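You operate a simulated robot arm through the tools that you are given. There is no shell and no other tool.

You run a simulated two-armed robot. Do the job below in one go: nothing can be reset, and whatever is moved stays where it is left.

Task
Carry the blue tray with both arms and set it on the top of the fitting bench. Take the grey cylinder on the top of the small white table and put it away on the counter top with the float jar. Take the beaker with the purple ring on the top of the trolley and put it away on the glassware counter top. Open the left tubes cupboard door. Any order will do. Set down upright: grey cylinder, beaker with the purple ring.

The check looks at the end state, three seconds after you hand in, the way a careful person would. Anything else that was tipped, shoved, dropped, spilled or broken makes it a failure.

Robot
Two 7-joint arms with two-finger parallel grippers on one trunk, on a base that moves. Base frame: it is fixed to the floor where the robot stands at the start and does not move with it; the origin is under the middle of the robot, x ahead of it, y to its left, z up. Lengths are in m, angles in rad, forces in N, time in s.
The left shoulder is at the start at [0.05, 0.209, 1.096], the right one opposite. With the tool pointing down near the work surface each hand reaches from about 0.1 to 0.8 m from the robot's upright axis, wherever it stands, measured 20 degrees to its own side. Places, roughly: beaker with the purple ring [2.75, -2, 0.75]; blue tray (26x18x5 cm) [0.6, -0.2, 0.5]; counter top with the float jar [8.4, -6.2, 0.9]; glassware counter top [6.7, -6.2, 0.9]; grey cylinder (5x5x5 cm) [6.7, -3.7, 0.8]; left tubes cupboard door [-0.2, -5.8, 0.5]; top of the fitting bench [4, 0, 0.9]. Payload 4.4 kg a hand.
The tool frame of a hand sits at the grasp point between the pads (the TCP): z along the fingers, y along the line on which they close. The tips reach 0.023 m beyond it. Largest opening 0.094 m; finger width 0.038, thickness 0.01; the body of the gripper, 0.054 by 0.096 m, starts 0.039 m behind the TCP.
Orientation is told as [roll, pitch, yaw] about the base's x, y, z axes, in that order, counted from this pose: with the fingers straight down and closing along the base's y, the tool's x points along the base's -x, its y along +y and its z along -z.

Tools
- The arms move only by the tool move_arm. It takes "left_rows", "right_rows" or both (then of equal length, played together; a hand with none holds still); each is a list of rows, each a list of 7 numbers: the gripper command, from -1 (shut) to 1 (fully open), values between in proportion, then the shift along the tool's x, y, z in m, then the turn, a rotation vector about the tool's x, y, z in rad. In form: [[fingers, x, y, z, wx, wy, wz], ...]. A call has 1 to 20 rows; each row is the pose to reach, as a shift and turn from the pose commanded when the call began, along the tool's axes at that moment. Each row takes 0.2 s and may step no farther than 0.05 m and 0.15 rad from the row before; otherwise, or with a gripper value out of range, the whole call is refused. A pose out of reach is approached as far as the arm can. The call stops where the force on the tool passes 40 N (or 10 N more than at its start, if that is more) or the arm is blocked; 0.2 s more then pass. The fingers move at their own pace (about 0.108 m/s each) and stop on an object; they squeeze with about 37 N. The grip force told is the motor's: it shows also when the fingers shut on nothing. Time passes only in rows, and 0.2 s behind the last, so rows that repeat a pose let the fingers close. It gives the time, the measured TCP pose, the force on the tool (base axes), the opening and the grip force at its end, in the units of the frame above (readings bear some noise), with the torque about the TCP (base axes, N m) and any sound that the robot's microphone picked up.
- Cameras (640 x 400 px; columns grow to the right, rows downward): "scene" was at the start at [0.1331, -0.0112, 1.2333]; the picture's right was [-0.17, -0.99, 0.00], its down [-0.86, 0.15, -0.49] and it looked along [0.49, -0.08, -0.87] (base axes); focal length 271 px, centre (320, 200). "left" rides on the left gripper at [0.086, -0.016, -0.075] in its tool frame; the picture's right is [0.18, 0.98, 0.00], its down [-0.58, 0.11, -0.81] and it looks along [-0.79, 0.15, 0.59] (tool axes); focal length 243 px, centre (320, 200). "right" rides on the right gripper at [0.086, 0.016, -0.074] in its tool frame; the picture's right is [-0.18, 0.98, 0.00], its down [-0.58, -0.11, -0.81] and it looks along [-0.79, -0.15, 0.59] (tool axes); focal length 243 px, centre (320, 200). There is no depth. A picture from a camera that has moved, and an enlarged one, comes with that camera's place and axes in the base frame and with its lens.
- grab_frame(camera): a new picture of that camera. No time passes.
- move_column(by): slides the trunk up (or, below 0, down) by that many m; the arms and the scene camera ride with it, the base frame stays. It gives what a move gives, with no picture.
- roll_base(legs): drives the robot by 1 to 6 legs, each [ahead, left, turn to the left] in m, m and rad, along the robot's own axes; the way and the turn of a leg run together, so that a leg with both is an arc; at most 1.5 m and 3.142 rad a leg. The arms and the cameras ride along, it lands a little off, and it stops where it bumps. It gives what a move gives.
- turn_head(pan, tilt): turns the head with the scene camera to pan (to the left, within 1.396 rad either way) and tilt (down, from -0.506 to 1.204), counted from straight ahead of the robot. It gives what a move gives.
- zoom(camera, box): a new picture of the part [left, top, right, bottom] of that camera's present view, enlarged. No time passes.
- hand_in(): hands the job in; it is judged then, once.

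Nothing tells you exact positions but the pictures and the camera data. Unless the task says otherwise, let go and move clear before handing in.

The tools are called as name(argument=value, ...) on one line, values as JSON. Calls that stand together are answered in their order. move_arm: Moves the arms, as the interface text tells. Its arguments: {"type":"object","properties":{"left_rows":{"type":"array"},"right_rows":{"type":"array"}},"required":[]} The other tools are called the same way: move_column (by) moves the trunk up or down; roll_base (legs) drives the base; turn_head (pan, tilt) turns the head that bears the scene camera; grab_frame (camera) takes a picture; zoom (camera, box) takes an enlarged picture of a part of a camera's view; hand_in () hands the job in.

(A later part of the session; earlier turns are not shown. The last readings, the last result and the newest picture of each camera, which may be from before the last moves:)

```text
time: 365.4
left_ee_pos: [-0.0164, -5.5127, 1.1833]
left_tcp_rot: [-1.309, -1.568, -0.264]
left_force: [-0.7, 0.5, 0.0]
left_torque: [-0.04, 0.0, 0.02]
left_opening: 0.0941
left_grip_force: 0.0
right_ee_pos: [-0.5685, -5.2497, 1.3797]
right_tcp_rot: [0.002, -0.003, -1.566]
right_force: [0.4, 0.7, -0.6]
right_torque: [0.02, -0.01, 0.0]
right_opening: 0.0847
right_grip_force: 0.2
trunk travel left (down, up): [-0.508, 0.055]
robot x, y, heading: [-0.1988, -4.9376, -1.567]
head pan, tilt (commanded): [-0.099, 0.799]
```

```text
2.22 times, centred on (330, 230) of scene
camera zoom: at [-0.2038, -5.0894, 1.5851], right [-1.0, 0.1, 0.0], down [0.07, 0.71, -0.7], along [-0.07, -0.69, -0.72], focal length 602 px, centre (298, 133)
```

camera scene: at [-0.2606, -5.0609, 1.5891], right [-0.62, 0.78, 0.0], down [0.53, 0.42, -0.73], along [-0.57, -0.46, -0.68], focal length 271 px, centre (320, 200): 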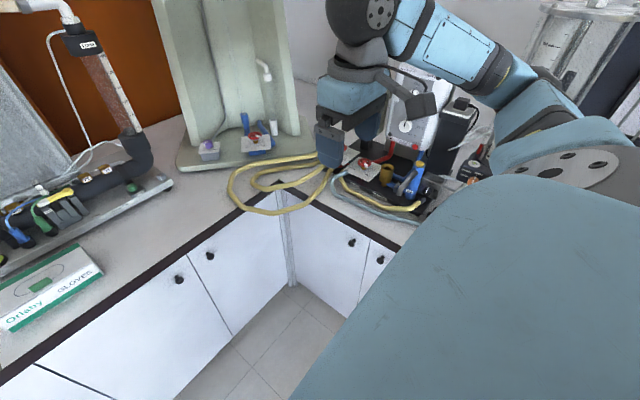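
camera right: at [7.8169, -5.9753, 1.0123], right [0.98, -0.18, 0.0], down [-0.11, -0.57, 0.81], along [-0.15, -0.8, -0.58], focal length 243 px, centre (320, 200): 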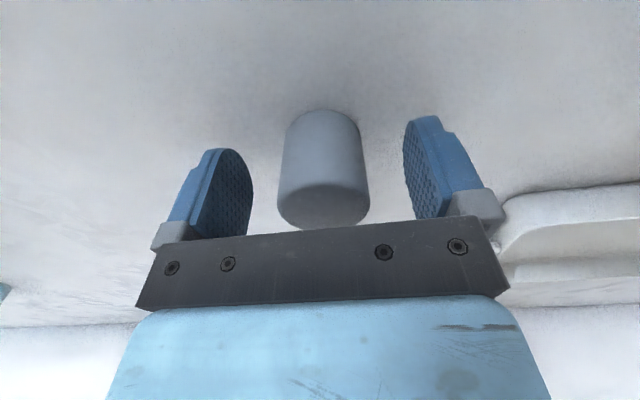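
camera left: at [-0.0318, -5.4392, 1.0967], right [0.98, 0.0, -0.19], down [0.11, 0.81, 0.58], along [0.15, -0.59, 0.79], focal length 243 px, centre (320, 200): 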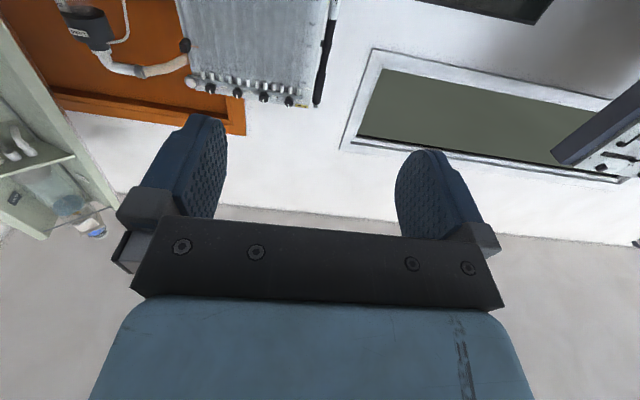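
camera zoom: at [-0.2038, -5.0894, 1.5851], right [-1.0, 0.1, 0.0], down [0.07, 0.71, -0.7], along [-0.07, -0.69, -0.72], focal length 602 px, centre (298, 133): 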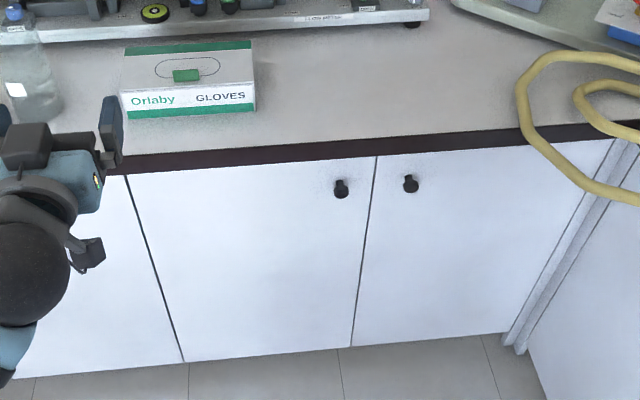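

I now have good geometry: door from x≈0.018 (hinge) to -0.403, plane y≈-5.76, knob ball at about (-0.340, -5.733, 0.770). The right elbow would hit the side counter if lowered here, so I tuck the right hand in and turn the base 40° to the right first.

move_arm(right_rows=[[0.8, 0, 0.03, 0, 0, 0, 0], [0.8, 0, 0.06, 0, 0, 0, 0], [0.8, 0, 0.09, 0, 0, 0, 0], [0.8, 0, 0.12, 0, 0, 0, 0], [0.8, 0, 0.15, 0, 0, 0, 0]])

roll_base(legs=[[-0.06, 0.07, 0], [0, 0, -0.7]])

turn_head(pan=0.3, tilt=0.8)

grab_frame(camera="scene")

turn_head(pan=-0.9, tilt=0.8)

grab_frame(camera="scene")

```text
time: 366.6
left_ee_pos: [-0.0146, -5.5128, 1.1828]
left_tcp_rot: [-1.283, -1.565, -0.29]
left_force: [0.1, 0.1, 0.3]
left_torque: [0.02, -0.02, -0.03]
left_opening: 0.0939
left_grip_force: 0.0
right_ee_pos: [-0.415, -5.2552, 1.3833]
right_tcp_rot: [-0.002, -0.004, -1.567]
right_force: [0.7, -1.0, -0.7]
right_torque: [0.0, 0.02, 0.0]
right_opening: 0.0845
right_grip_force: 0.1
right hand out of reach, approached as far as the arm can: row 1, 2, 3, 4, 5
trunk travel left (down, up): [-0.508, 0.055]
robot x, y, heading: [-0.1986, -4.94, -1.57]
head pan, tilt (commanded): [-0.099, 0.799]
```

```text
time: 369.8
left_ee_pos: [-0.3553, -5.4352, 1.1828]
left_tcp_rot: [-1.311, -1.569, -0.963]
left_force: [-0.1, 0.5, -0.5]
left_torque: [0.0, 0.03, 0.0]
left_opening: 0.0939
left_grip_force: 0.0
right_ee_pos: [-0.4963, -4.9793, 1.3844]
right_tcp_rot: [-0.001, -0.004, -2.267]
right_force: [0.1, 0.4, 0.0]
right_torque: [-0.03, -0.01, -0.01]
right_opening: 0.0847
right_grip_force: 0.2
trunk travel left (down, up): [-0.508, 0.055]
robot x, y, heading: [-0.1289, -4.8841, -2.268]
head pan, tilt (commanded): [-0.099, 0.799]
```

```text
time: 370.7
left_ee_pos: [-0.3554, -5.4345, 1.1832]
left_tcp_rot: [-1.296, -1.568, -0.978]
left_force: [-0.2, 0.5, 0.5]
left_torque: [-0.03, -0.01, 0.0]
left_opening: 0.094
left_grip_force: 0.1
right_ee_pos: [-0.4963, -4.98, 1.3827]
right_tcp_rot: [-0.001, -0.005, -2.267]
right_force: [-0.6, -0.1, -0.6]
right_torque: [0.0, 0.01, 0.02]
right_opening: 0.0845
right_grip_force: 0.0
trunk travel left (down, up): [-0.508, 0.055]
robot x, y, heading: [-0.1249, -4.8826, -2.266]
head pan, tilt (commanded): [0.3, 0.799]
```

```text
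taken
camera scene: at [-0.2007, -5.0079, 1.5851], right [-0.92, 0.39, 0.0], down [0.28, 0.66, -0.7], along [-0.27, -0.64, -0.72], focal length 271 px, centre (320, 200)
```

scene: 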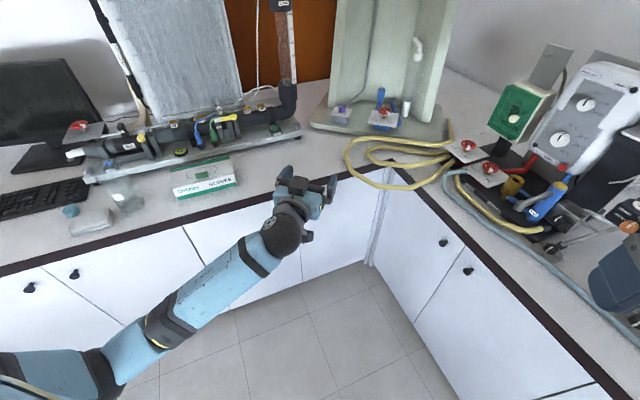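

```text
time: 372.1
left_ee_pos: [-0.3566, -5.4348, 1.1832]
left_tcp_rot: [-1.293, -1.567, -0.98]
left_force: [0.6, 0.3, 0.3]
left_torque: [-0.02, -0.04, 0.01]
left_opening: 0.0943
left_grip_force: 0.1
right_ee_pos: [-0.4965, -4.9791, 1.3831]
right_tcp_rot: [0.0, -0.002, -2.268]
right_force: [-0.3, -0.8, -0.3]
right_torque: [-0.01, 0.01, -0.04]
right_opening: 0.0845
right_grip_force: 0.1
trunk travel left (down, up): [-0.508, 0.055]
robot x, y, heading: [-0.1258, -4.8795, -2.267]
head pan, tilt (commanded): [-0.901, 0.799]
```

```text
taken
camera scene: at [-0.2501, -4.9314, 1.5851], right [0.03, 1.0, 0.0], down [0.72, -0.02, -0.7], along [-0.7, 0.02, -0.72], focal length 271 px, centre (320, 200)
```

scene: 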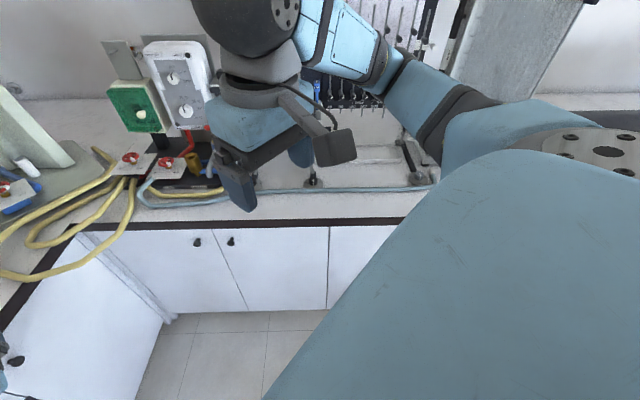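

The right arm stays clear of the side counter by some centimetres. I lower the trunk by 0.4 m and check both sides.

move_column(by=-0.2)

grab_frame(camera="scene")

```text
time: 374.2
left_ee_pos: [-0.3553, -5.4347, 0.9838]
left_tcp_rot: [-1.338, -1.567, -0.934]
left_force: [-0.2, -0.6, 0.0]
left_torque: [0.0, -0.02, -0.04]
left_opening: 0.0939
left_grip_force: 0.1
right_ee_pos: [-0.4962, -4.9796, 1.1833]
right_tcp_rot: [-0.001, -0.005, -2.265]
right_force: [-0.6, 0.1, -0.9]
right_torque: [0.01, -0.03, 0.0]
right_opening: 0.0845
right_grip_force: 0.0
trunk travel left (down, up): [-0.308, 0.255]
robot x, y, heading: [-0.1272, -4.8812, -2.269]
head pan, tilt (commanded): [-0.901, 0.799]
```

```text
taken
camera scene: at [-0.25, -4.9312, 1.3852], right [0.03, 1.0, 0.0], down [0.72, -0.02, -0.7], along [-0.7, 0.02, -0.72], focal length 271 px, centre (320, 200)
```

scene: 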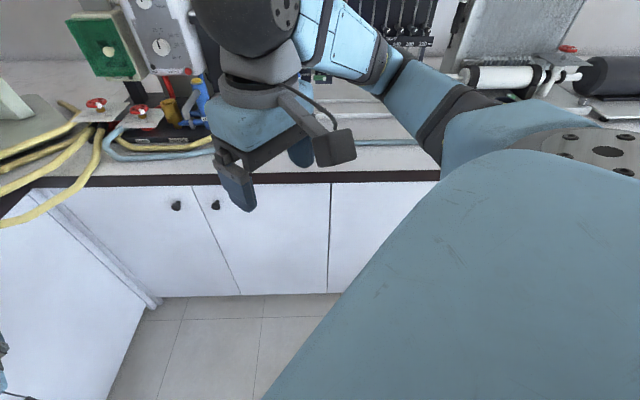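

To give the right elbow more margin from the side counter, I shift the base 6 cm to +x, then lower the remaining 0.2 m.

roll_base(legs=[[-0.039, 0.046, 0]])

move_column(by=-0.2)

grab_frame(camera="scene")

turn_head(pan=0.35, tilt=0.75)

grab_frame(camera="scene")

zoom(camera="scene", box=[180, 130, 400, 330])

```text
time: 375.3
left_ee_pos: [-0.2947, -5.4345, 0.9839]
left_tcp_rot: [-1.385, -1.565, -0.885]
left_force: [0.6, -0.3, -0.9]
left_torque: [0.01, 0.02, 0.0]
left_opening: 0.0939
left_grip_force: 0.0
right_ee_pos: [-0.4353, -4.9787, 1.1848]
right_tcp_rot: [0.0, -0.005, -2.266]
right_force: [-0.2, -0.5, -0.2]
right_torque: [0.03, 0.02, 0.0]
right_opening: 0.0843
right_grip_force: 0.1
trunk travel left (down, up): [-0.308, 0.255]
robot x, y, heading: [-0.0647, -4.8806, -2.266]
head pan, tilt (commanded): [-0.901, 0.799]
```

```text
time: 377.5
left_ee_pos: [-0.2953, -5.4355, 0.7843]
left_tcp_rot: [-1.332, -1.569, -0.94]
left_force: [-0.5, 0.5, -1.0]
left_torque: [0.02, 0.0, -0.01]
left_opening: 0.0938
left_grip_force: 0.0
right_ee_pos: [-0.4356, -4.9801, 0.9841]
right_tcp_rot: [0.001, -0.004, -2.265]
right_force: [0.9, -0.8, 0.2]
right_torque: [0.02, 0.02, 0.0]
right_opening: 0.0849
right_grip_force: 0.0
trunk travel left (down, up): [-0.108, 0.455]
robot x, y, heading: [-0.0661, -4.8821, -2.267]
head pan, tilt (commanded): [-0.901, 0.799]
```

```text
taken
camera scene: at [-0.1896, -4.9308, 1.1852], right [0.03, 1.0, 0.0], down [0.72, -0.02, -0.7], along [-0.7, 0.02, -0.72], focal length 271 px, centre (320, 200)
```

scene: 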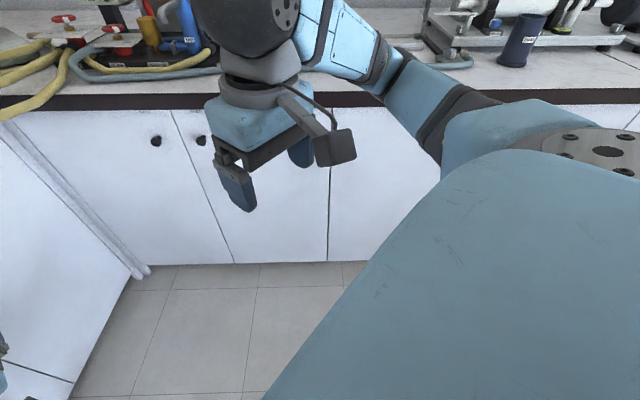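

```text
time: 378.9
left_ee_pos: [-0.2947, -5.4348, 0.7835]
left_tcp_rot: [-1.303, -1.566, -0.97]
left_force: [-0.1, 0.4, 1.3]
left_torque: [0.03, -0.01, 0.01]
left_opening: 0.0938
left_grip_force: 0.0
right_ee_pos: [-0.4355, -4.9793, 0.9832]
right_tcp_rot: [0.0, -0.003, -2.264]
right_force: [-0.5, 0.2, -0.4]
right_torque: [-0.02, 0.03, 0.0]
right_opening: 0.0843
right_grip_force: 0.1
trunk travel left (down, up): [-0.108, 0.455]
robot x, y, heading: [-0.0662, -4.881, -2.27]
head pan, tilt (commanded): [0.351, 0.75]
```

```text
taken
camera scene: at [-0.1372, -5.011, 1.1891], right [-0.94, 0.34, 0.0], down [0.23, 0.64, -0.73], along [-0.25, -0.69, -0.68], focal length 271 px, centre (320, 200)
```

scene: 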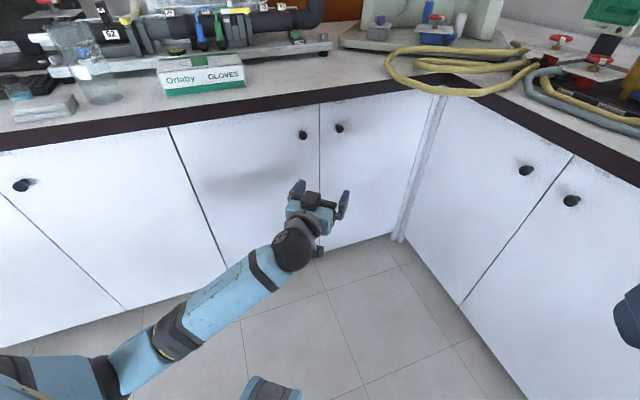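

```text
2.00 times, centred on (290, 230) of scene
camera zoom: at [-0.1372, -5.011, 1.1891], right [-0.94, 0.34, 0.0], down [0.23, 0.64, -0.73], along [-0.25, -0.69, -0.68], focal length 542 px, centre (380, 140)
```

zoom: 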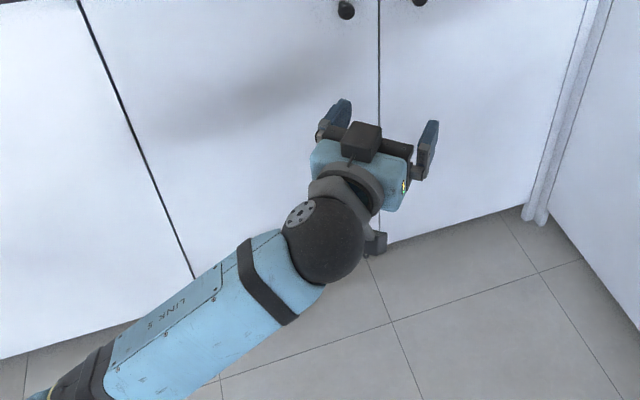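

The left hand is in front of the door at knob height and the right arm is clear. I turn the left hand to point straight at the door (-y) and bring it to about 10 cm in front of the knob.

move_arm(left_rows=[[1, 0.0026, 0.0152, 0.0297, -0.1162, 0, 0], [1, 0.0052, 0.0303, 0.0593, -0.2323, 0, 0], [1, 0.0078, 0.0455, 0.089, -0.3485, 0, 0], [1, 0.0103, 0.0607, 0.1187, -0.4647, 0, 0], [1, 0.0129, 0.0758, 0.1483, -0.5808, 0, 0], [1, 0.0155, 0.091, 0.178, -0.697, 0, 0]])

grab_frame(camera="scene")

grab_frame(camera="left")

```text
time: 380.2
left_ee_pos: [-0.2678, -5.636, 0.7693]
left_tcp_rot: [2.103, -1.408, 2.539]
left_force: [-0.8, -0.3, 1.9]
left_torque: [0.11, 0.03, 0.1]
left_opening: 0.0938
left_grip_force: 0.1
right_ee_pos: [-0.4355, -4.9742, 0.9883]
right_tcp_rot: [0.004, -0.01, -2.266]
right_force: [-0.8, -0.3, 1.0]
right_torque: [0.04, -0.03, 0.0]
right_opening: 0.0844
right_grip_force: 0.0
trunk travel left (down, up): [-0.108, 0.455]
robot x, y, heading: [-0.0655, -4.8816, -2.27]
head pan, tilt (commanded): [0.351, 0.75]
stopped in row 6 (left hand): the arm was blocked; the commanded pose is now the measured one
```

```text
taken
camera scene: at [-0.1358, -5.0039, 1.1933], right [-0.94, 0.34, 0.0], down [0.23, 0.64, -0.74], along [-0.25, -0.69, -0.68], focal length 271 px, centre (320, 200)
```

scene: 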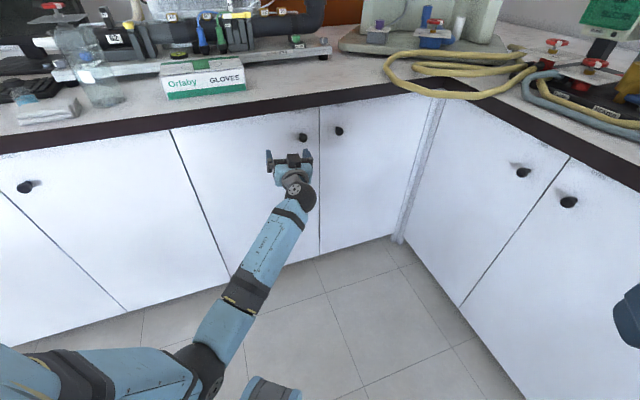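

```text
taken
camera left: at [-0.2669, -5.5698, 0.6743], right [1.0, -0.08, -0.05], down [0.09, 0.85, 0.52], along [0.0, -0.52, 0.85], focal length 243 px, centre (320, 200)
```

left: 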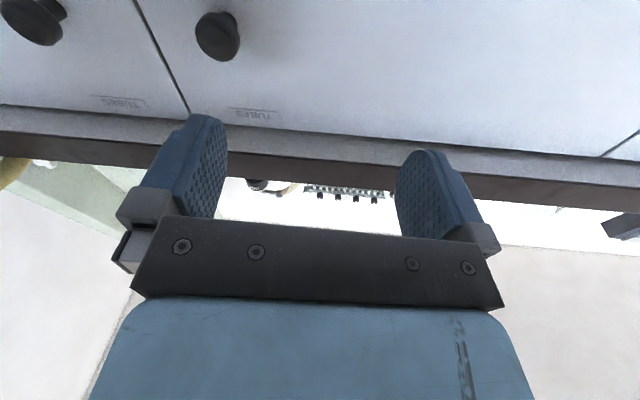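

The arm was blocked at the last row; probably the left elbow touches something. I look down at the elbow.

turn_head(pan=0.5, tilt=1.15)

grab_frame(camera="scene")

grab_frame(camera="right")

```text
time: 381.1
left_ee_pos: [-0.2712, -5.6328, 0.7713]
left_tcp_rot: [2.127, -1.411, 2.513]
left_force: [-0.3, -0.1, -0.2]
left_torque: [-0.04, 0.0, -0.01]
left_opening: 0.0938
left_grip_force: 0.0
right_ee_pos: [-0.4319, -4.9724, 0.9895]
right_tcp_rot: [0.003, -0.016, -2.268]
right_force: [-0.6, 0.2, -0.3]
right_torque: [0.0, -0.01, 0.02]
right_opening: 0.0846
right_grip_force: 0.1
trunk travel left (down, up): [-0.108, 0.455]
robot x, y, heading: [-0.0622, -4.8814, -2.264]
head pan, tilt (commanded): [0.499, 1.15]
```

```text
taken
camera scene: at [-0.1169, -4.9828, 1.1645], right [-0.98, 0.2, 0.0], down [0.18, 0.89, -0.42], along [-0.09, -0.41, -0.91], focal length 271 px, centre (320, 200)
```

scene: 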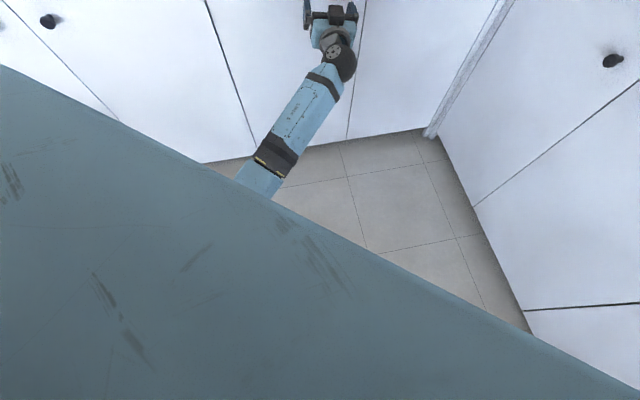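

```text
taken
camera right: at [-0.3627, -4.9143, 1.0635], right [0.64, -0.77, 0.01], down [-0.45, -0.37, 0.81], along [-0.63, -0.52, -0.58], focal length 243 px, centre (320, 200)
```

right: 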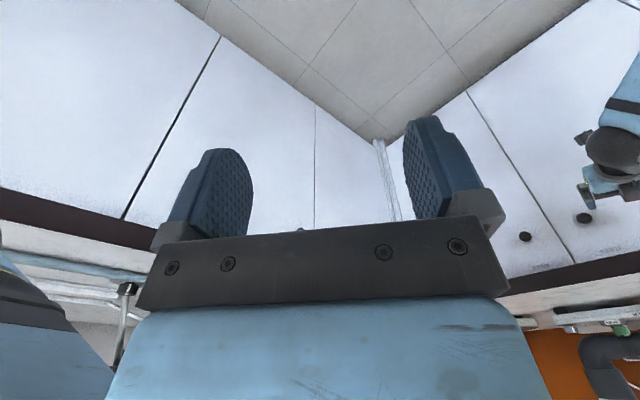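

The forearm is jammed against the torso because the arm is too folded. I back the base off a little and turn it partly left so the arm can work more extended.

roll_base(legs=[[-0.07, -0.043, 0.316]])

turn_head(pan=0.1, tilt=0.8)

grab_frame(camera="scene")

grab_frame(camera="left")

```text
time: 382.5
left_ee_pos: [-0.0272, -5.578, 0.7708]
left_tcp_rot: [2.122, -1.412, 2.835]
left_force: [-0.3, 0.1, 0.3]
left_torque: [0.02, -0.01, -0.01]
left_opening: 0.0938
left_grip_force: 0.1
right_ee_pos: [-0.3874, -5.0005, 0.9895]
right_tcp_rot: [0.003, -0.017, -1.949]
right_force: [0.3, 0.5, 0.0]
right_torque: [-0.01, 0.03, -0.01]
right_opening: 0.0846
right_grip_force: 0.1
trunk travel left (down, up): [-0.108, 0.455]
robot x, y, heading: [-0.067, -4.7968, -1.948]
head pan, tilt (commanded): [0.499, 1.15]
```

```text
time: 383.3
left_ee_pos: [-0.0214, -5.587, 0.7529]
left_tcp_rot: [2.026, -1.412, 2.931]
left_force: [0.5, 0.7, -0.1]
left_torque: [0.04, 0.0, -0.01]
left_opening: 0.0942
left_grip_force: 0.1
right_ee_pos: [-0.3848, -5.011, 0.9822]
right_tcp_rot: [-0.005, -0.003, -1.947]
right_force: [0.8, 0.0, 0.0]
right_torque: [0.03, 0.02, -0.03]
right_opening: 0.0845
right_grip_force: 0.0
trunk travel left (down, up): [-0.108, 0.455]
robot x, y, heading: [-0.0665, -4.8007, -1.947]
head pan, tilt (commanded): [0.099, 0.799]
```

```text
taken
camera scene: at [-0.1102, -4.9439, 1.1831], right [-0.96, 0.27, 0.01], down [0.19, 0.69, -0.69], along [-0.2, -0.67, -0.72], focal length 271 px, centre (320, 200)
```

scene: 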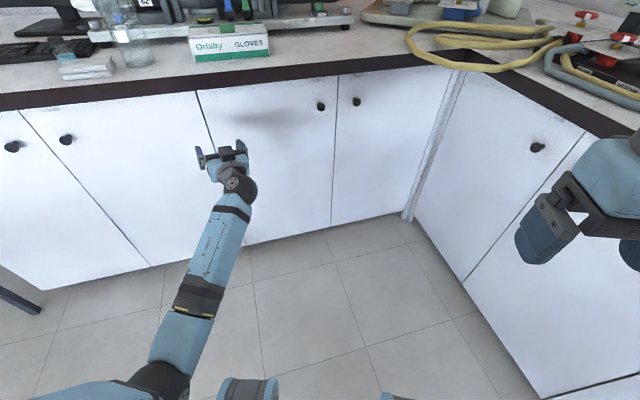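

```text
taken
camera left: at [-0.0413, -5.5222, 0.6598], right [0.97, 0.24, -0.04], down [-0.18, 0.83, 0.53], along [0.16, -0.51, 0.84], focal length 243 px, centre (320, 200)
```

left: 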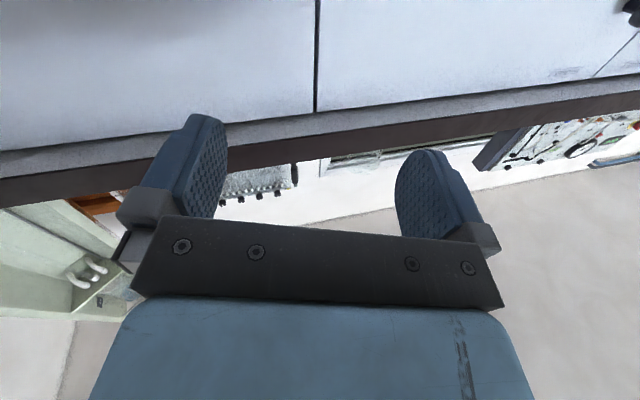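

The elbow is free again. I straighten the left hand's orientation to point exactly at the door and bring it in front of the knob.

move_arm(left_rows=[[1, -0.0076, -0.0387, -0.0054, 0.0311, 0.0065, -0.019], [1, -0.0153, -0.0774, -0.0108, 0.0622, 0.0129, -0.0379], [1, -0.0229, -0.1161, -0.0162, 0.0933, 0.0194, -0.0569], [1, -0.0305, -0.1548, -0.0217, 0.1244, 0.0259, -0.0759], [1, -0.0381, -0.1934, -0.0271, 0.1555, 0.0323, -0.0948], [1, -0.0458, -0.2321, -0.0325, 0.1866, 0.0388, -0.1138], [1, -0.0534, -0.2708, -0.0379, 0.2177, 0.0452, -0.1327], [1, -0.061, -0.3095, -0.0433, 0.2488, 0.0517, -0.1517]])

grab_frame(camera="scene")

grab_frame(camera="left")

```text
time: 384.3
left_ee_pos: [-0.0787, -5.6295, 0.7476]
left_tcp_rot: [2.009, -1.336, 2.909]
left_force: [-1.1, -0.1, -0.5]
left_torque: [-0.04, 0.0, -0.01]
left_opening: 0.0941
left_grip_force: 0.0
right_ee_pos: [-0.3871, -5.0103, 0.9842]
right_tcp_rot: [-0.003, -0.003, -1.949]
right_force: [-1.6, -0.2, -0.4]
right_torque: [-0.04, -0.05, -0.02]
right_opening: 0.0847
right_grip_force: 0.0
trunk travel left (down, up): [-0.108, 0.455]
robot x, y, heading: [-0.0662, -4.7974, -1.948]
head pan, tilt (commanded): [0.099, 0.799]
stopped in row 4 (left hand): the arm was blocked; the commanded pose is now the measured one
```

```text
taken
camera scene: at [-0.1135, -4.9421, 1.185], right [-0.96, 0.28, 0.0], down [0.2, 0.69, -0.7], along [-0.19, -0.67, -0.72], focal length 271 px, centre (320, 200)
```

scene: 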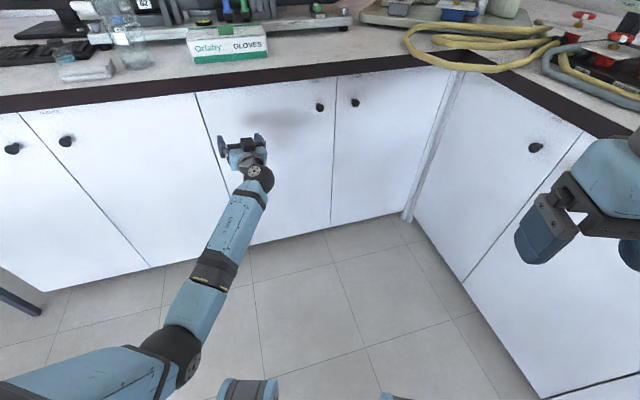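

```text
taken
camera left: at [-0.0878, -5.566, 0.6521], right [0.98, 0.2, 0.03], down [-0.18, 0.84, 0.51], along [0.08, -0.5, 0.86], focal length 243 px, centre (320, 200)
```

left: 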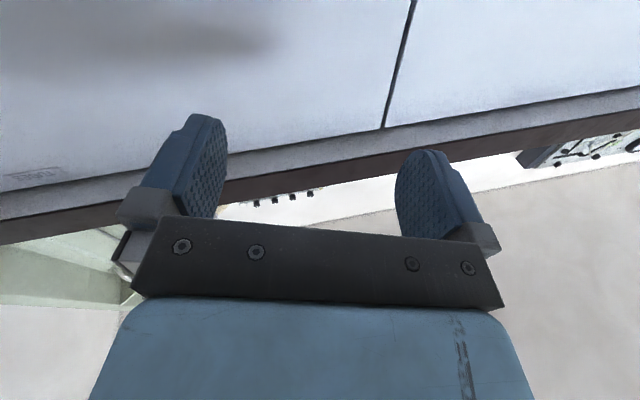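

The left arm keeps running into its limits in this crossed pose. The right arm is better placed: I put the left hand away (pointing down, to the left side) and then stand square in front of the door to use the right hand.

move_arm(left_rows=[[1, -0.0132, 0.0229, -0.0233, 0.0539, 0.129, 0.0234], [1, -0.0264, 0.0458, -0.0466, 0.1077, 0.258, 0.0467], [1, -0.0397, 0.0687, -0.07, 0.1616, 0.387, 0.0701], [1, -0.0529, 0.0916, -0.0933, 0.2154, 0.516, 0.0934], [1, -0.0661, 0.1145, -0.1166, 0.2693, 0.645, 0.1168], [1, -0.0793, 0.1374, -0.1399, 0.3232, 0.774, 0.1402], [1, -0.0925, 0.1603, -0.1632, 0.377, 0.903, 0.1635], [1, -0.1057, 0.1832, -0.1865, 0.4309, 1.032, 0.1869], [1, -0.119, 0.2061, -0.2099, 0.4847, 1.161, 0.2102], [1, -0.1322, 0.229, -0.2332, 0.5386, 1.29, 0.2336], [1, -0.1454, 0.2519, -0.2565, 0.5924, 1.419, 0.2569], [1, -0.1586, 0.2748, -0.2798, 0.6463, 1.548, 0.2803]])

grab_frame(camera="scene")

```text
time: 385.3
left_ee_pos: [0.0288, -5.5426, 0.8203]
left_tcp_rot: [0.857, -1.045, -2.285]
left_force: [-0.2, 0.5, 0.5]
left_torque: [-0.03, -0.01, -0.01]
left_opening: 0.094
left_grip_force: 0.0
right_ee_pos: [-0.3886, -5.0073, 0.9812]
right_tcp_rot: [-0.001, -0.005, -1.949]
right_force: [-1.0, -0.7, -0.6]
right_torque: [-0.01, -0.03, 0.0]
right_opening: 0.0848
right_grip_force: 0.1
trunk travel left (down, up): [-0.108, 0.455]
robot x, y, heading: [-0.0685, -4.8013, -1.951]
head pan, tilt (commanded): [0.099, 0.799]
stopped in row 4 (left hand): the arm was blocked; the commanded pose is now the measured one
```

```text
taken
camera scene: at [-0.1144, -4.9397, 1.1829], right [-0.96, 0.28, 0.0], down [0.2, 0.69, -0.7], along [-0.19, -0.67, -0.72], focal length 271 px, centre (320, 200)
```

scene: 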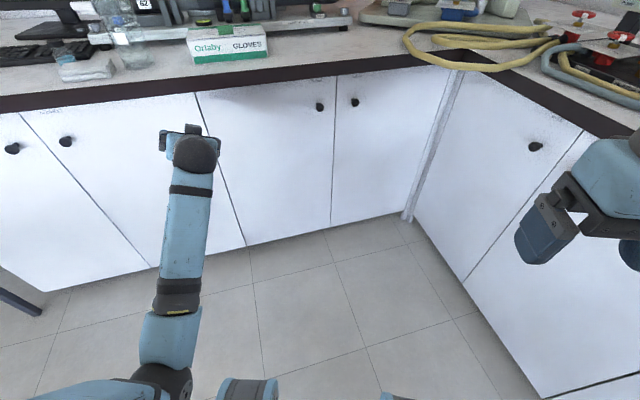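

It stopped again mid-way, though nothing is touching in the picture. I check the hand's present orientation and continue in smaller steps.

grab_frame(camera="left")

turn_head(pan=0.6, tilt=1.0)

grab_frame(camera="scene")

```text
taken
camera left: at [0.0275, -5.4446, 0.763], right [0.97, 0.13, 0.21], down [-0.25, 0.53, 0.81], along [-0.01, -0.84, 0.55], focal length 243 px, centre (320, 200)
```

left: 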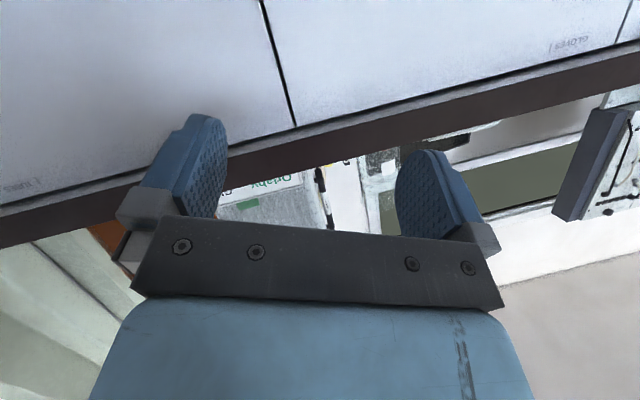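

```text
time: 386.2
left_ee_pos: [0.0297, -5.5436, 0.82]
left_tcp_rot: [0.842, -1.046, -2.276]
left_force: [0.7, -0.3, 0.4]
left_torque: [0.02, -0.01, -0.03]
left_opening: 0.0939
left_grip_force: 0.1
right_ee_pos: [-0.3853, -5.0118, 0.9843]
right_tcp_rot: [-0.004, -0.003, -1.947]
right_force: [-0.1, 0.0, -0.7]
right_torque: [0.03, -0.03, -0.01]
right_opening: 0.0846
right_grip_force: 0.1
trunk travel left (down, up): [-0.108, 0.455]
robot x, y, heading: [-0.0684, -4.797, -1.956]
head pan, tilt (commanded): [0.6, 1.0]
```

```text
taken
camera scene: at [-0.0733, -4.9328, 1.1694], right [-0.98, -0.22, 0.0], down [-0.19, 0.82, -0.54], along [0.11, -0.52, -0.84], focal length 271 px, centre (320, 200)
```

scene: 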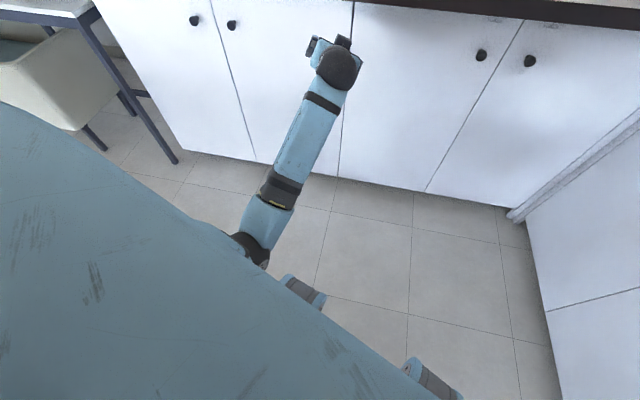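

The wrist roll seems to be at its limit in that pose. I bring the left hand back to the forward-aligned pose that worked before.

move_arm(left_rows=[[1, 0.0049, -0.0162, -0.0158, 0.072, -0.063, -0.0424], [1, 0.0099, -0.0323, -0.0316, 0.1439, -0.126, -0.0848], [1, 0.0148, -0.0485, -0.0474, 0.2159, -0.189, -0.1272], [1, 0.0197, -0.0646, -0.0632, 0.2878, -0.2521, -0.1695], [1, 0.0246, -0.0808, -0.079, 0.3598, -0.3151, -0.2119], [1, 0.0296, -0.0969, -0.0948, 0.4317, -0.3781, -0.2543], [1, 0.0345, -0.1131, -0.1106, 0.5037, -0.4411, -0.2967]])

grab_frame(camera="left")

```text
time: 388.0
left_ee_pos: [-0.0611, -5.4542, 0.7949]
left_tcp_rot: [1.923, -1.479, 2.431]
left_force: [-0.7, 0.5, 0.2]
left_torque: [-0.01, 0.01, 0.04]
left_opening: 0.0939
left_grip_force: 0.1
right_ee_pos: [-0.388, -5.0082, 0.9824]
right_tcp_rot: [-0.001, -0.003, -1.95]
right_force: [-0.3, 1.0, 0.5]
right_torque: [0.0, 0.0, 0.0]
right_opening: 0.0845
right_grip_force: 0.0
trunk travel left (down, up): [-0.108, 0.455]
robot x, y, heading: [-0.064, -4.7996, -1.951]
head pan, tilt (commanded): [0.6, 1.0]
stopped in row 7 (left hand): the arm was blocked; the commanded pose is now the measured one
```

```text
taken
camera left: at [-0.0437, -5.3846, 0.7039], right [0.93, -0.36, -0.1], down [0.35, 0.75, 0.56], along [-0.13, -0.56, 0.82], focal length 243 px, centre (320, 200)
```

left: 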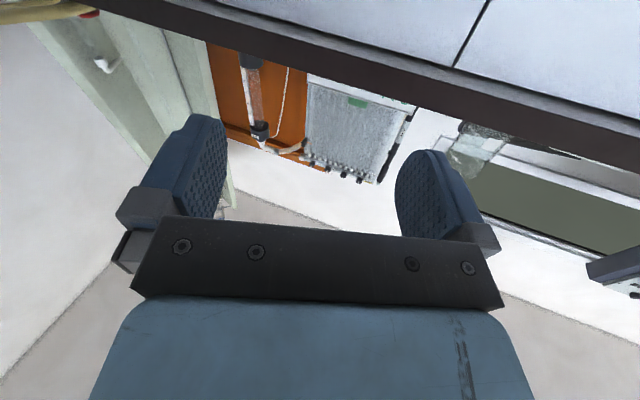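

The hand is back in the forward-aligned pose. Now I rotate it to point down again, while pulling it back, up and to the left.

move_arm(left_rows=[[1, -0.0125, 0.007, -0.016, 0, 0.131, 0], [1, -0.025, 0.014, -0.032, 0, 0.262, 0], [1, -0.0375, 0.021, -0.048, 0, 0.393, 0], [1, -0.05, 0.028, -0.064, 0, 0.524, 0], [1, -0.0625, 0.035, -0.08, 0, 0.655, 0], [1, -0.075, 0.042, -0.096, 0, 0.786, 0]])

grab_frame(camera="left")

```text
time: 389.4
left_ee_pos: [0.0051, -5.3714, 0.8719]
left_tcp_rot: [0.114, -0.81, -2.019]
left_force: [0.5, 0.1, 0.1]
left_torque: [-0.03, 0.03, 0.01]
left_opening: 0.094
left_grip_force: 0.1
right_ee_pos: [-0.3889, -5.0072, 0.9836]
right_tcp_rot: [0.0, -0.005, -1.947]
right_force: [-0.9, 0.6, 0.0]
right_torque: [-0.02, 0.0, -0.01]
right_opening: 0.0847
right_grip_force: 0.0
trunk travel left (down, up): [-0.108, 0.455]
robot x, y, heading: [-0.07, -4.7983, -1.952]
head pan, tilt (commanded): [0.6, 1.0]
```

```text
taken
camera left: at [0.0312, -5.2617, 0.8583], right [0.97, -0.23, -0.06], down [0.09, 0.16, 0.98], along [-0.22, -0.96, 0.18], focal length 243 px, centre (320, 200)
```

left: 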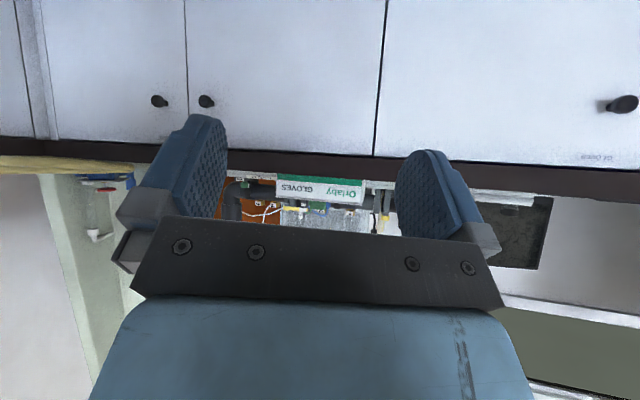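

Good, it moves freely now. I finish rotating the left hand to point down.

move_arm(left_rows=[[1, 0.0018, 0.008, -0.0195, 0, 0.131, 0], [1, 0.0035, 0.016, -0.0389, 0, 0.262, 0], [1, 0.0053, 0.024, -0.0584, 0, 0.393, 0], [1, 0.0071, 0.032, -0.0778, 0, 0.524, 0], [1, 0.0088, 0.04, -0.0973, 0, 0.655, 0], [1, 0.0106, 0.05, -0.1167, 0, 0.785, 0]])

roll_base(legs=[[0.084, -0.068, 0.38]])

turn_head(pan=-0.2, tilt=0.85)

grab_frame(camera="scene")

```text
time: 390.0
left_ee_pos: [0.1436, -5.398, 0.8967]
left_tcp_rot: [0.507, -0.601, -2.078]
left_force: [-0.4, 0.5, 0.3]
left_torque: [0.01, -0.08, 0.04]
left_opening: 0.0936
left_grip_force: 0.2
left hand out of reach, approached as far as the arm can: row 1, 2
right_ee_pos: [-0.3893, -5.008, 0.9833]
right_tcp_rot: [-0.001, -0.002, -1.95]
right_force: [-1.3, 0.3, -1.7]
right_torque: [0.0, -0.06, 0.0]
right_opening: 0.0846
right_grip_force: 0.1
trunk travel left (down, up): [-0.108, 0.455]
robot x, y, heading: [-0.0707, -4.8006, -1.953]
head pan, tilt (commanded): [0.6, 1.0]
stopped in row 2 (left hand): the arm was blocked; the commanded pose is now the measured one
```

```text
time: 391.5
left_ee_pos: [0.2721, -5.342, 0.8965]
left_tcp_rot: [0.497, -0.61, -1.689]
left_force: [0.1, 0.5, -0.1]
left_torque: [0.03, 0.02, 0.02]
left_opening: 0.0939
left_grip_force: 0.1
right_ee_pos: [-0.3662, -5.1782, 0.9861]
right_tcp_rot: [-0.006, -0.005, -1.569]
right_force: [-0.2, -0.3, -0.1]
right_torque: [-0.04, 0.0, -0.01]
right_opening: 0.0845
right_grip_force: 0.0
trunk travel left (down, up): [-0.108, 0.455]
robot x, y, heading: [-0.1492, -4.8663, -1.57]
head pan, tilt (commanded): [0.6, 1.0]
```

```text
time: 392.6
left_ee_pos: [0.2688, -5.3431, 0.9031]
left_tcp_rot: [0.507, -0.61, -1.696]
left_force: [0.5, 0.7, 0.0]
left_torque: [-0.03, -0.01, -0.01]
left_opening: 0.0942
left_grip_force: 0.1
right_ee_pos: [-0.372, -5.1787, 0.9846]
right_tcp_rot: [0.003, -0.006, -1.57]
right_force: [0.2, 0.5, 1.0]
right_torque: [-0.02, 0.01, 0.01]
right_opening: 0.0847
right_grip_force: 0.1
trunk travel left (down, up): [-0.108, 0.455]
robot x, y, heading: [-0.151, -4.8676, -1.57]
head pan, tilt (commanded): [-0.201, 0.85]
```

```text
taken
camera scene: at [-0.1671, -5.01, 1.1823], right [-0.98, 0.2, 0.0], down [0.15, 0.74, -0.66], along [-0.13, -0.65, -0.75], focal length 271 px, centre (320, 200)
```

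scene: 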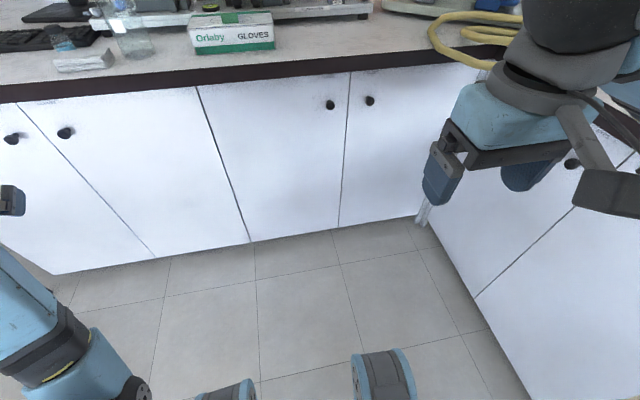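

The left arm is now out of the door's way on the left. The right hand is in front of the knob; I rotate it to point at the door and bring it 10 cm in front of the knob.

move_arm(right_rows=[[1, -0.0351, 0.0027, 0.0181, 0, -0.131, 0], [1, -0.0702, 0.0055, 0.0362, 0, -0.262, 0], [1, -0.1053, 0.0082, 0.0543, 0, -0.393, 0], [1, -0.1403, 0.011, 0.0723, 0, -0.524, 0], [1, -0.1754, 0.0137, 0.0904, 0, -0.655, 0], [1, -0.2105, 0.0165, 0.1085, 0, -0.785, 0]])

grab_frame(camera="scene")

grab_frame(camera="right")

```text
time: 394.1
left_ee_pos: [0.267, -5.344, 0.9025]
left_tcp_rot: [0.509, -0.612, -1.696]
left_force: [0.0, 0.6, 0.9]
left_torque: [0.0, 0.0, 0.01]
left_opening: 0.0938
left_grip_force: 0.1
right_ee_pos: [-0.3543, -5.3893, 0.8785]
right_tcp_rot: [0.004, -0.796, -1.571]
right_force: [0.7, 0.1, -0.6]
right_torque: [-0.02, -0.01, 0.01]
right_opening: 0.0939
right_grip_force: 0.1
trunk travel left (down, up): [-0.108, 0.455]
robot x, y, heading: [-0.1457, -4.8707, -1.573]
head pan, tilt (commanded): [-0.201, 0.85]
```

```text
taken
camera scene: at [-0.1674, -5.0093, 1.1819], right [-0.98, 0.2, 0.0], down [0.15, 0.73, -0.66], along [-0.13, -0.65, -0.75], focal length 271 px, centre (320, 200)
```

scene: 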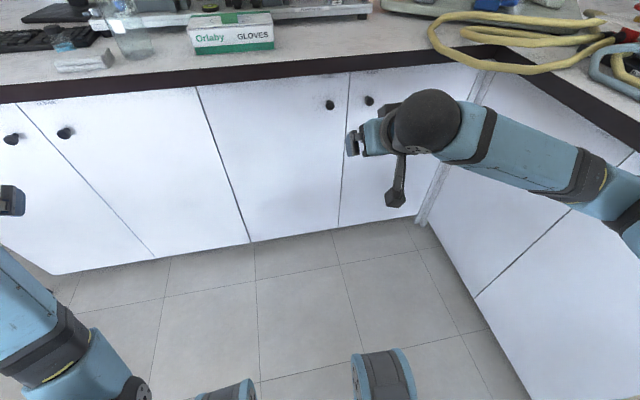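

```text
taken
camera right: at [-0.3373, -5.2748, 0.8696], right [0.98, -0.13, 0.13], down [-0.11, 0.17, 0.98], along [-0.15, -0.98, 0.15], focal length 243 px, centre (320, 200)
```

right: 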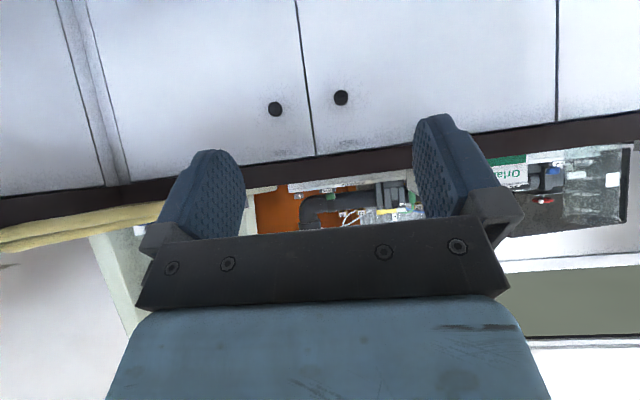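

The right arm moves freely, and its camera confirms the knob at about (-0.342, -5.733, 0.764). I finish the rotation and approach to 13 cm from the knob.

move_arm(right_rows=[[1, -0.011, 0.002, 0.0385, 0, -0.129, 0], [1, -0.0219, 0.004, 0.077, 0, -0.258, 0], [1, -0.0329, 0.006, 0.1155, 0, -0.388, 0], [1, -0.0439, 0.008, 0.1539, 0, -0.517, 0], [1, -0.0548, 0.01, 0.1924, 0, -0.646, 0], [1, -0.0658, 0.012, 0.2309, 0, -0.775, 0]])

grab_frame(camera="right")

zoom(camera="scene", box=[270, 60, 470, 220])

```text
time: 395.4
left_ee_pos: [0.2675, -5.3429, 0.9035]
left_tcp_rot: [0.507, -0.611, -1.697]
left_force: [-0.4, 0.2, 0.1]
left_torque: [-0.04, -0.01, -0.04]
left_opening: 0.0941
left_grip_force: 0.0
right_ee_pos: [-0.3431, -5.5994, 0.7615]
right_tcp_rot: [0.67, -1.565, -2.241]
right_force: [-0.5, 0.6, 0.9]
right_torque: [0.02, -0.02, -0.01]
right_opening: 0.094
right_grip_force: 0.0
trunk travel left (down, up): [-0.108, 0.455]
robot x, y, heading: [-0.1513, -4.8672, -1.574]
head pan, tilt (commanded): [-0.201, 0.85]
```

```text
taken
camera right: at [-0.3253, -5.524, 0.6763], right [0.98, 0.0, 0.19], down [-0.11, 0.8, 0.58], along [-0.15, -0.59, 0.79], focal length 243 px, centre (320, 200)
```

right: 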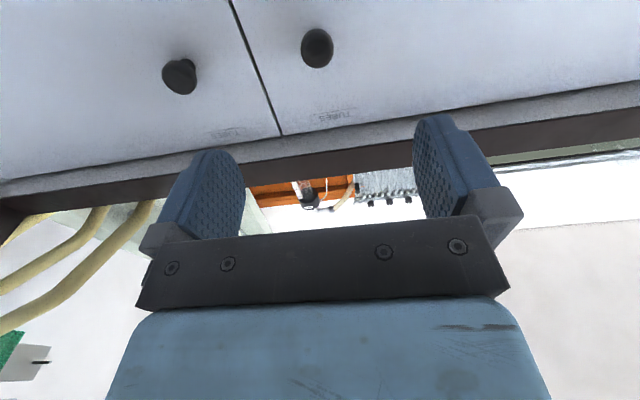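

```text
2.50 times, centred on (370, 140) of scene
camera zoom: at [-0.1676, -5.0092, 1.1819], right [-0.98, 0.2, 0.0], down [0.15, 0.73, -0.66], along [-0.13, -0.65, -0.75], focal length 677 px, centre (195, 350)
```

zoom: 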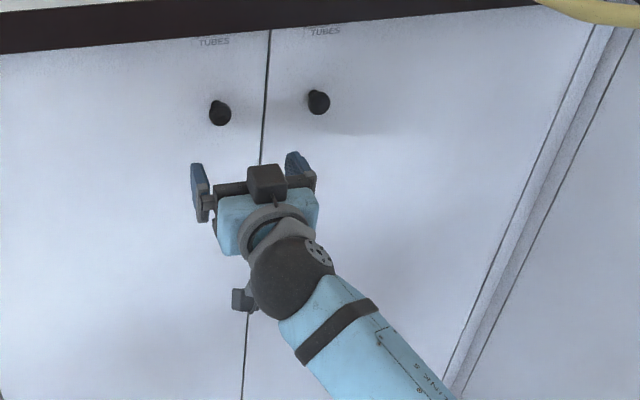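

The hand points squarely at the knob. I advance so the pads straddle it.

move_arm(right_rows=[[0.7, 0.0015, 0, 0.03, 0, 0, 0], [0.5, 0.003, -0.001, 0.06, 0, 0, 0], [0.5, 0.0045, -0.001, 0.09, 0, 0, 0], [0.5, 0.0045, -0.001, 0.11, 0, 0, 0], [0.5, 0.0045, -0.001, 0.118, 0, 0, 0]])

grab_frame(camera="right")

zoom(camera="scene", box=[270, 60, 470, 220])

```text
time: 396.6
left_ee_pos: [0.267, -5.3435, 0.904]
left_tcp_rot: [0.508, -0.611, -1.696]
left_force: [0.3, -0.1, 0.3]
left_torque: [0.0, 0.0, -0.03]
left_opening: 0.0943
left_grip_force: 0.1
right_ee_pos: [-0.343, -5.7177, 0.7558]
right_tcp_rot: [0.718, -1.565, -2.286]
right_force: [-0.3, -0.5, 0.6]
right_torque: [0.04, -0.02, -0.01]
right_opening: 0.0707
right_grip_force: 0.0
trunk travel left (down, up): [-0.108, 0.455]
robot x, y, heading: [-0.1501, -4.8657, -1.567]
head pan, tilt (commanded): [-0.201, 0.85]
```

```text
taken
camera right: at [-0.3247, -5.6423, 0.6713], right [0.98, 0.0, 0.19], down [-0.11, 0.8, 0.58], along [-0.15, -0.59, 0.79], focal length 243 px, centre (320, 200)
```

right: 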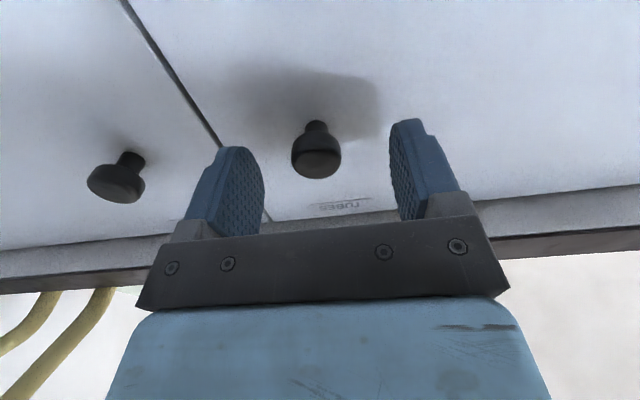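

```text
2.50 times, centred on (370, 140) of scene
camera zoom: at [-0.168, -5.0091, 1.1818], right [-0.98, 0.2, 0.0], down [0.15, 0.73, -0.66], along [-0.13, -0.65, -0.75], focal length 677 px, centre (195, 350)
```

zoom: 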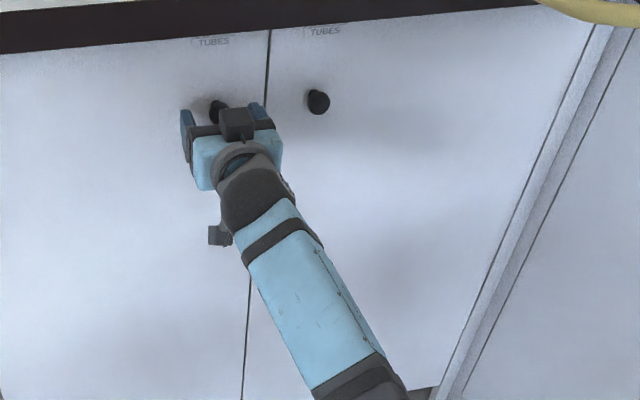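

The knob head lies between the fingertips; I advance another 1.2 cm for a better hold, then close.

move_arm(right_rows=[[0.5, 0, 0, 0.006, 0, 0, 0], [0.5, 0, 0, 0.012, 0, 0, 0]])

grab_frame(camera="right")

```text
time: 397.2
left_ee_pos: [0.2673, -5.3421, 0.903]
left_tcp_rot: [0.507, -0.611, -1.697]
left_force: [-0.7, 0.7, 0.2]
left_torque: [0.0, 0.0, 0.0]
left_opening: 0.0941
left_grip_force: 0.1
right_ee_pos: [-0.3432, -5.7289, 0.7564]
right_tcp_rot: [0.815, -1.564, -2.383]
right_force: [0.0, 0.0, 0.2]
right_torque: [0.01, 0.0, -0.02]
right_opening: 0.0703
right_grip_force: 0.1
trunk travel left (down, up): [-0.108, 0.455]
robot x, y, heading: [-0.1488, -4.8645, -1.572]
head pan, tilt (commanded): [-0.201, 0.85]
```

```text
taken
camera right: at [-0.3244, -5.6541, 0.6711], right [0.98, 0.0, 0.19], down [-0.11, 0.8, 0.58], along [-0.15, -0.6, 0.79], focal length 243 px, centre (320, 200)
```

right: 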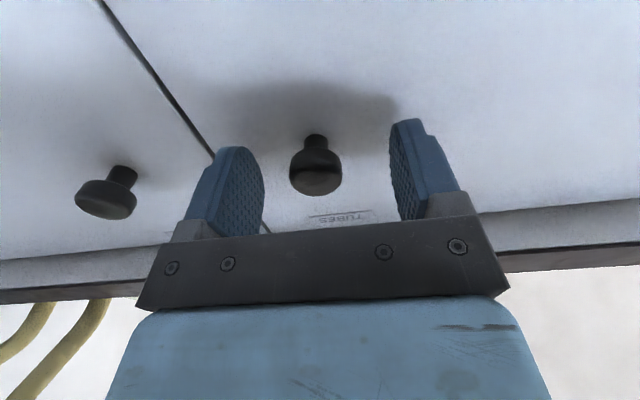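

move_arm(right_rows=[[0.5, 0, -0.001, 0.005, 0, 0, 0], [0, 0, -0.001, 0.005, 0, 0, 0], [-0.5, 0, -0.001, 0.005, 0, 0, 0], [-1, 0, -0.001, 0.005, 0, 0, 0], [-1, 0, -0.001, 0.005, 0, 0, 0], [-1, 0, -0.001, 0.005, 0, 0, 0]])

grab_frame(camera="right")

```text
time: 398.6
left_ee_pos: [0.2671, -5.3426, 0.903]
left_tcp_rot: [0.509, -0.61, -1.699]
left_force: [0.0, 0.7, 0.1]
left_torque: [0.04, -0.02, 0.0]
left_opening: 0.0938
left_grip_force: 0.0
right_ee_pos: [-0.346, -5.7348, 0.7578]
right_tcp_rot: [0.879, -1.565, -2.447]
right_force: [-8.5, -0.6, 3.8]
right_torque: [0.33, 0.1, -0.36]
right_opening: 0.0269
right_grip_force: 45.3
trunk travel left (down, up): [-0.108, 0.455]
robot x, y, heading: [-0.1524, -4.8717, -1.571]
head pan, tilt (commanded): [-0.201, 0.85]
```

```text
taken
camera right: at [-0.3269, -5.6594, 0.6718], right [0.98, 0.0, 0.19], down [-0.11, 0.8, 0.58], along [-0.15, -0.59, 0.79], focal length 243 px, centre (320, 200)
```

right: 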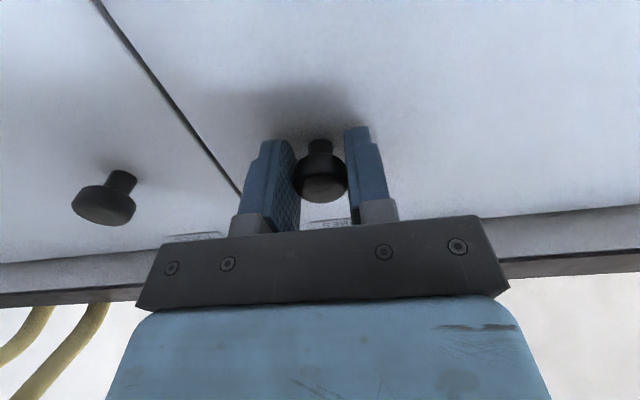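

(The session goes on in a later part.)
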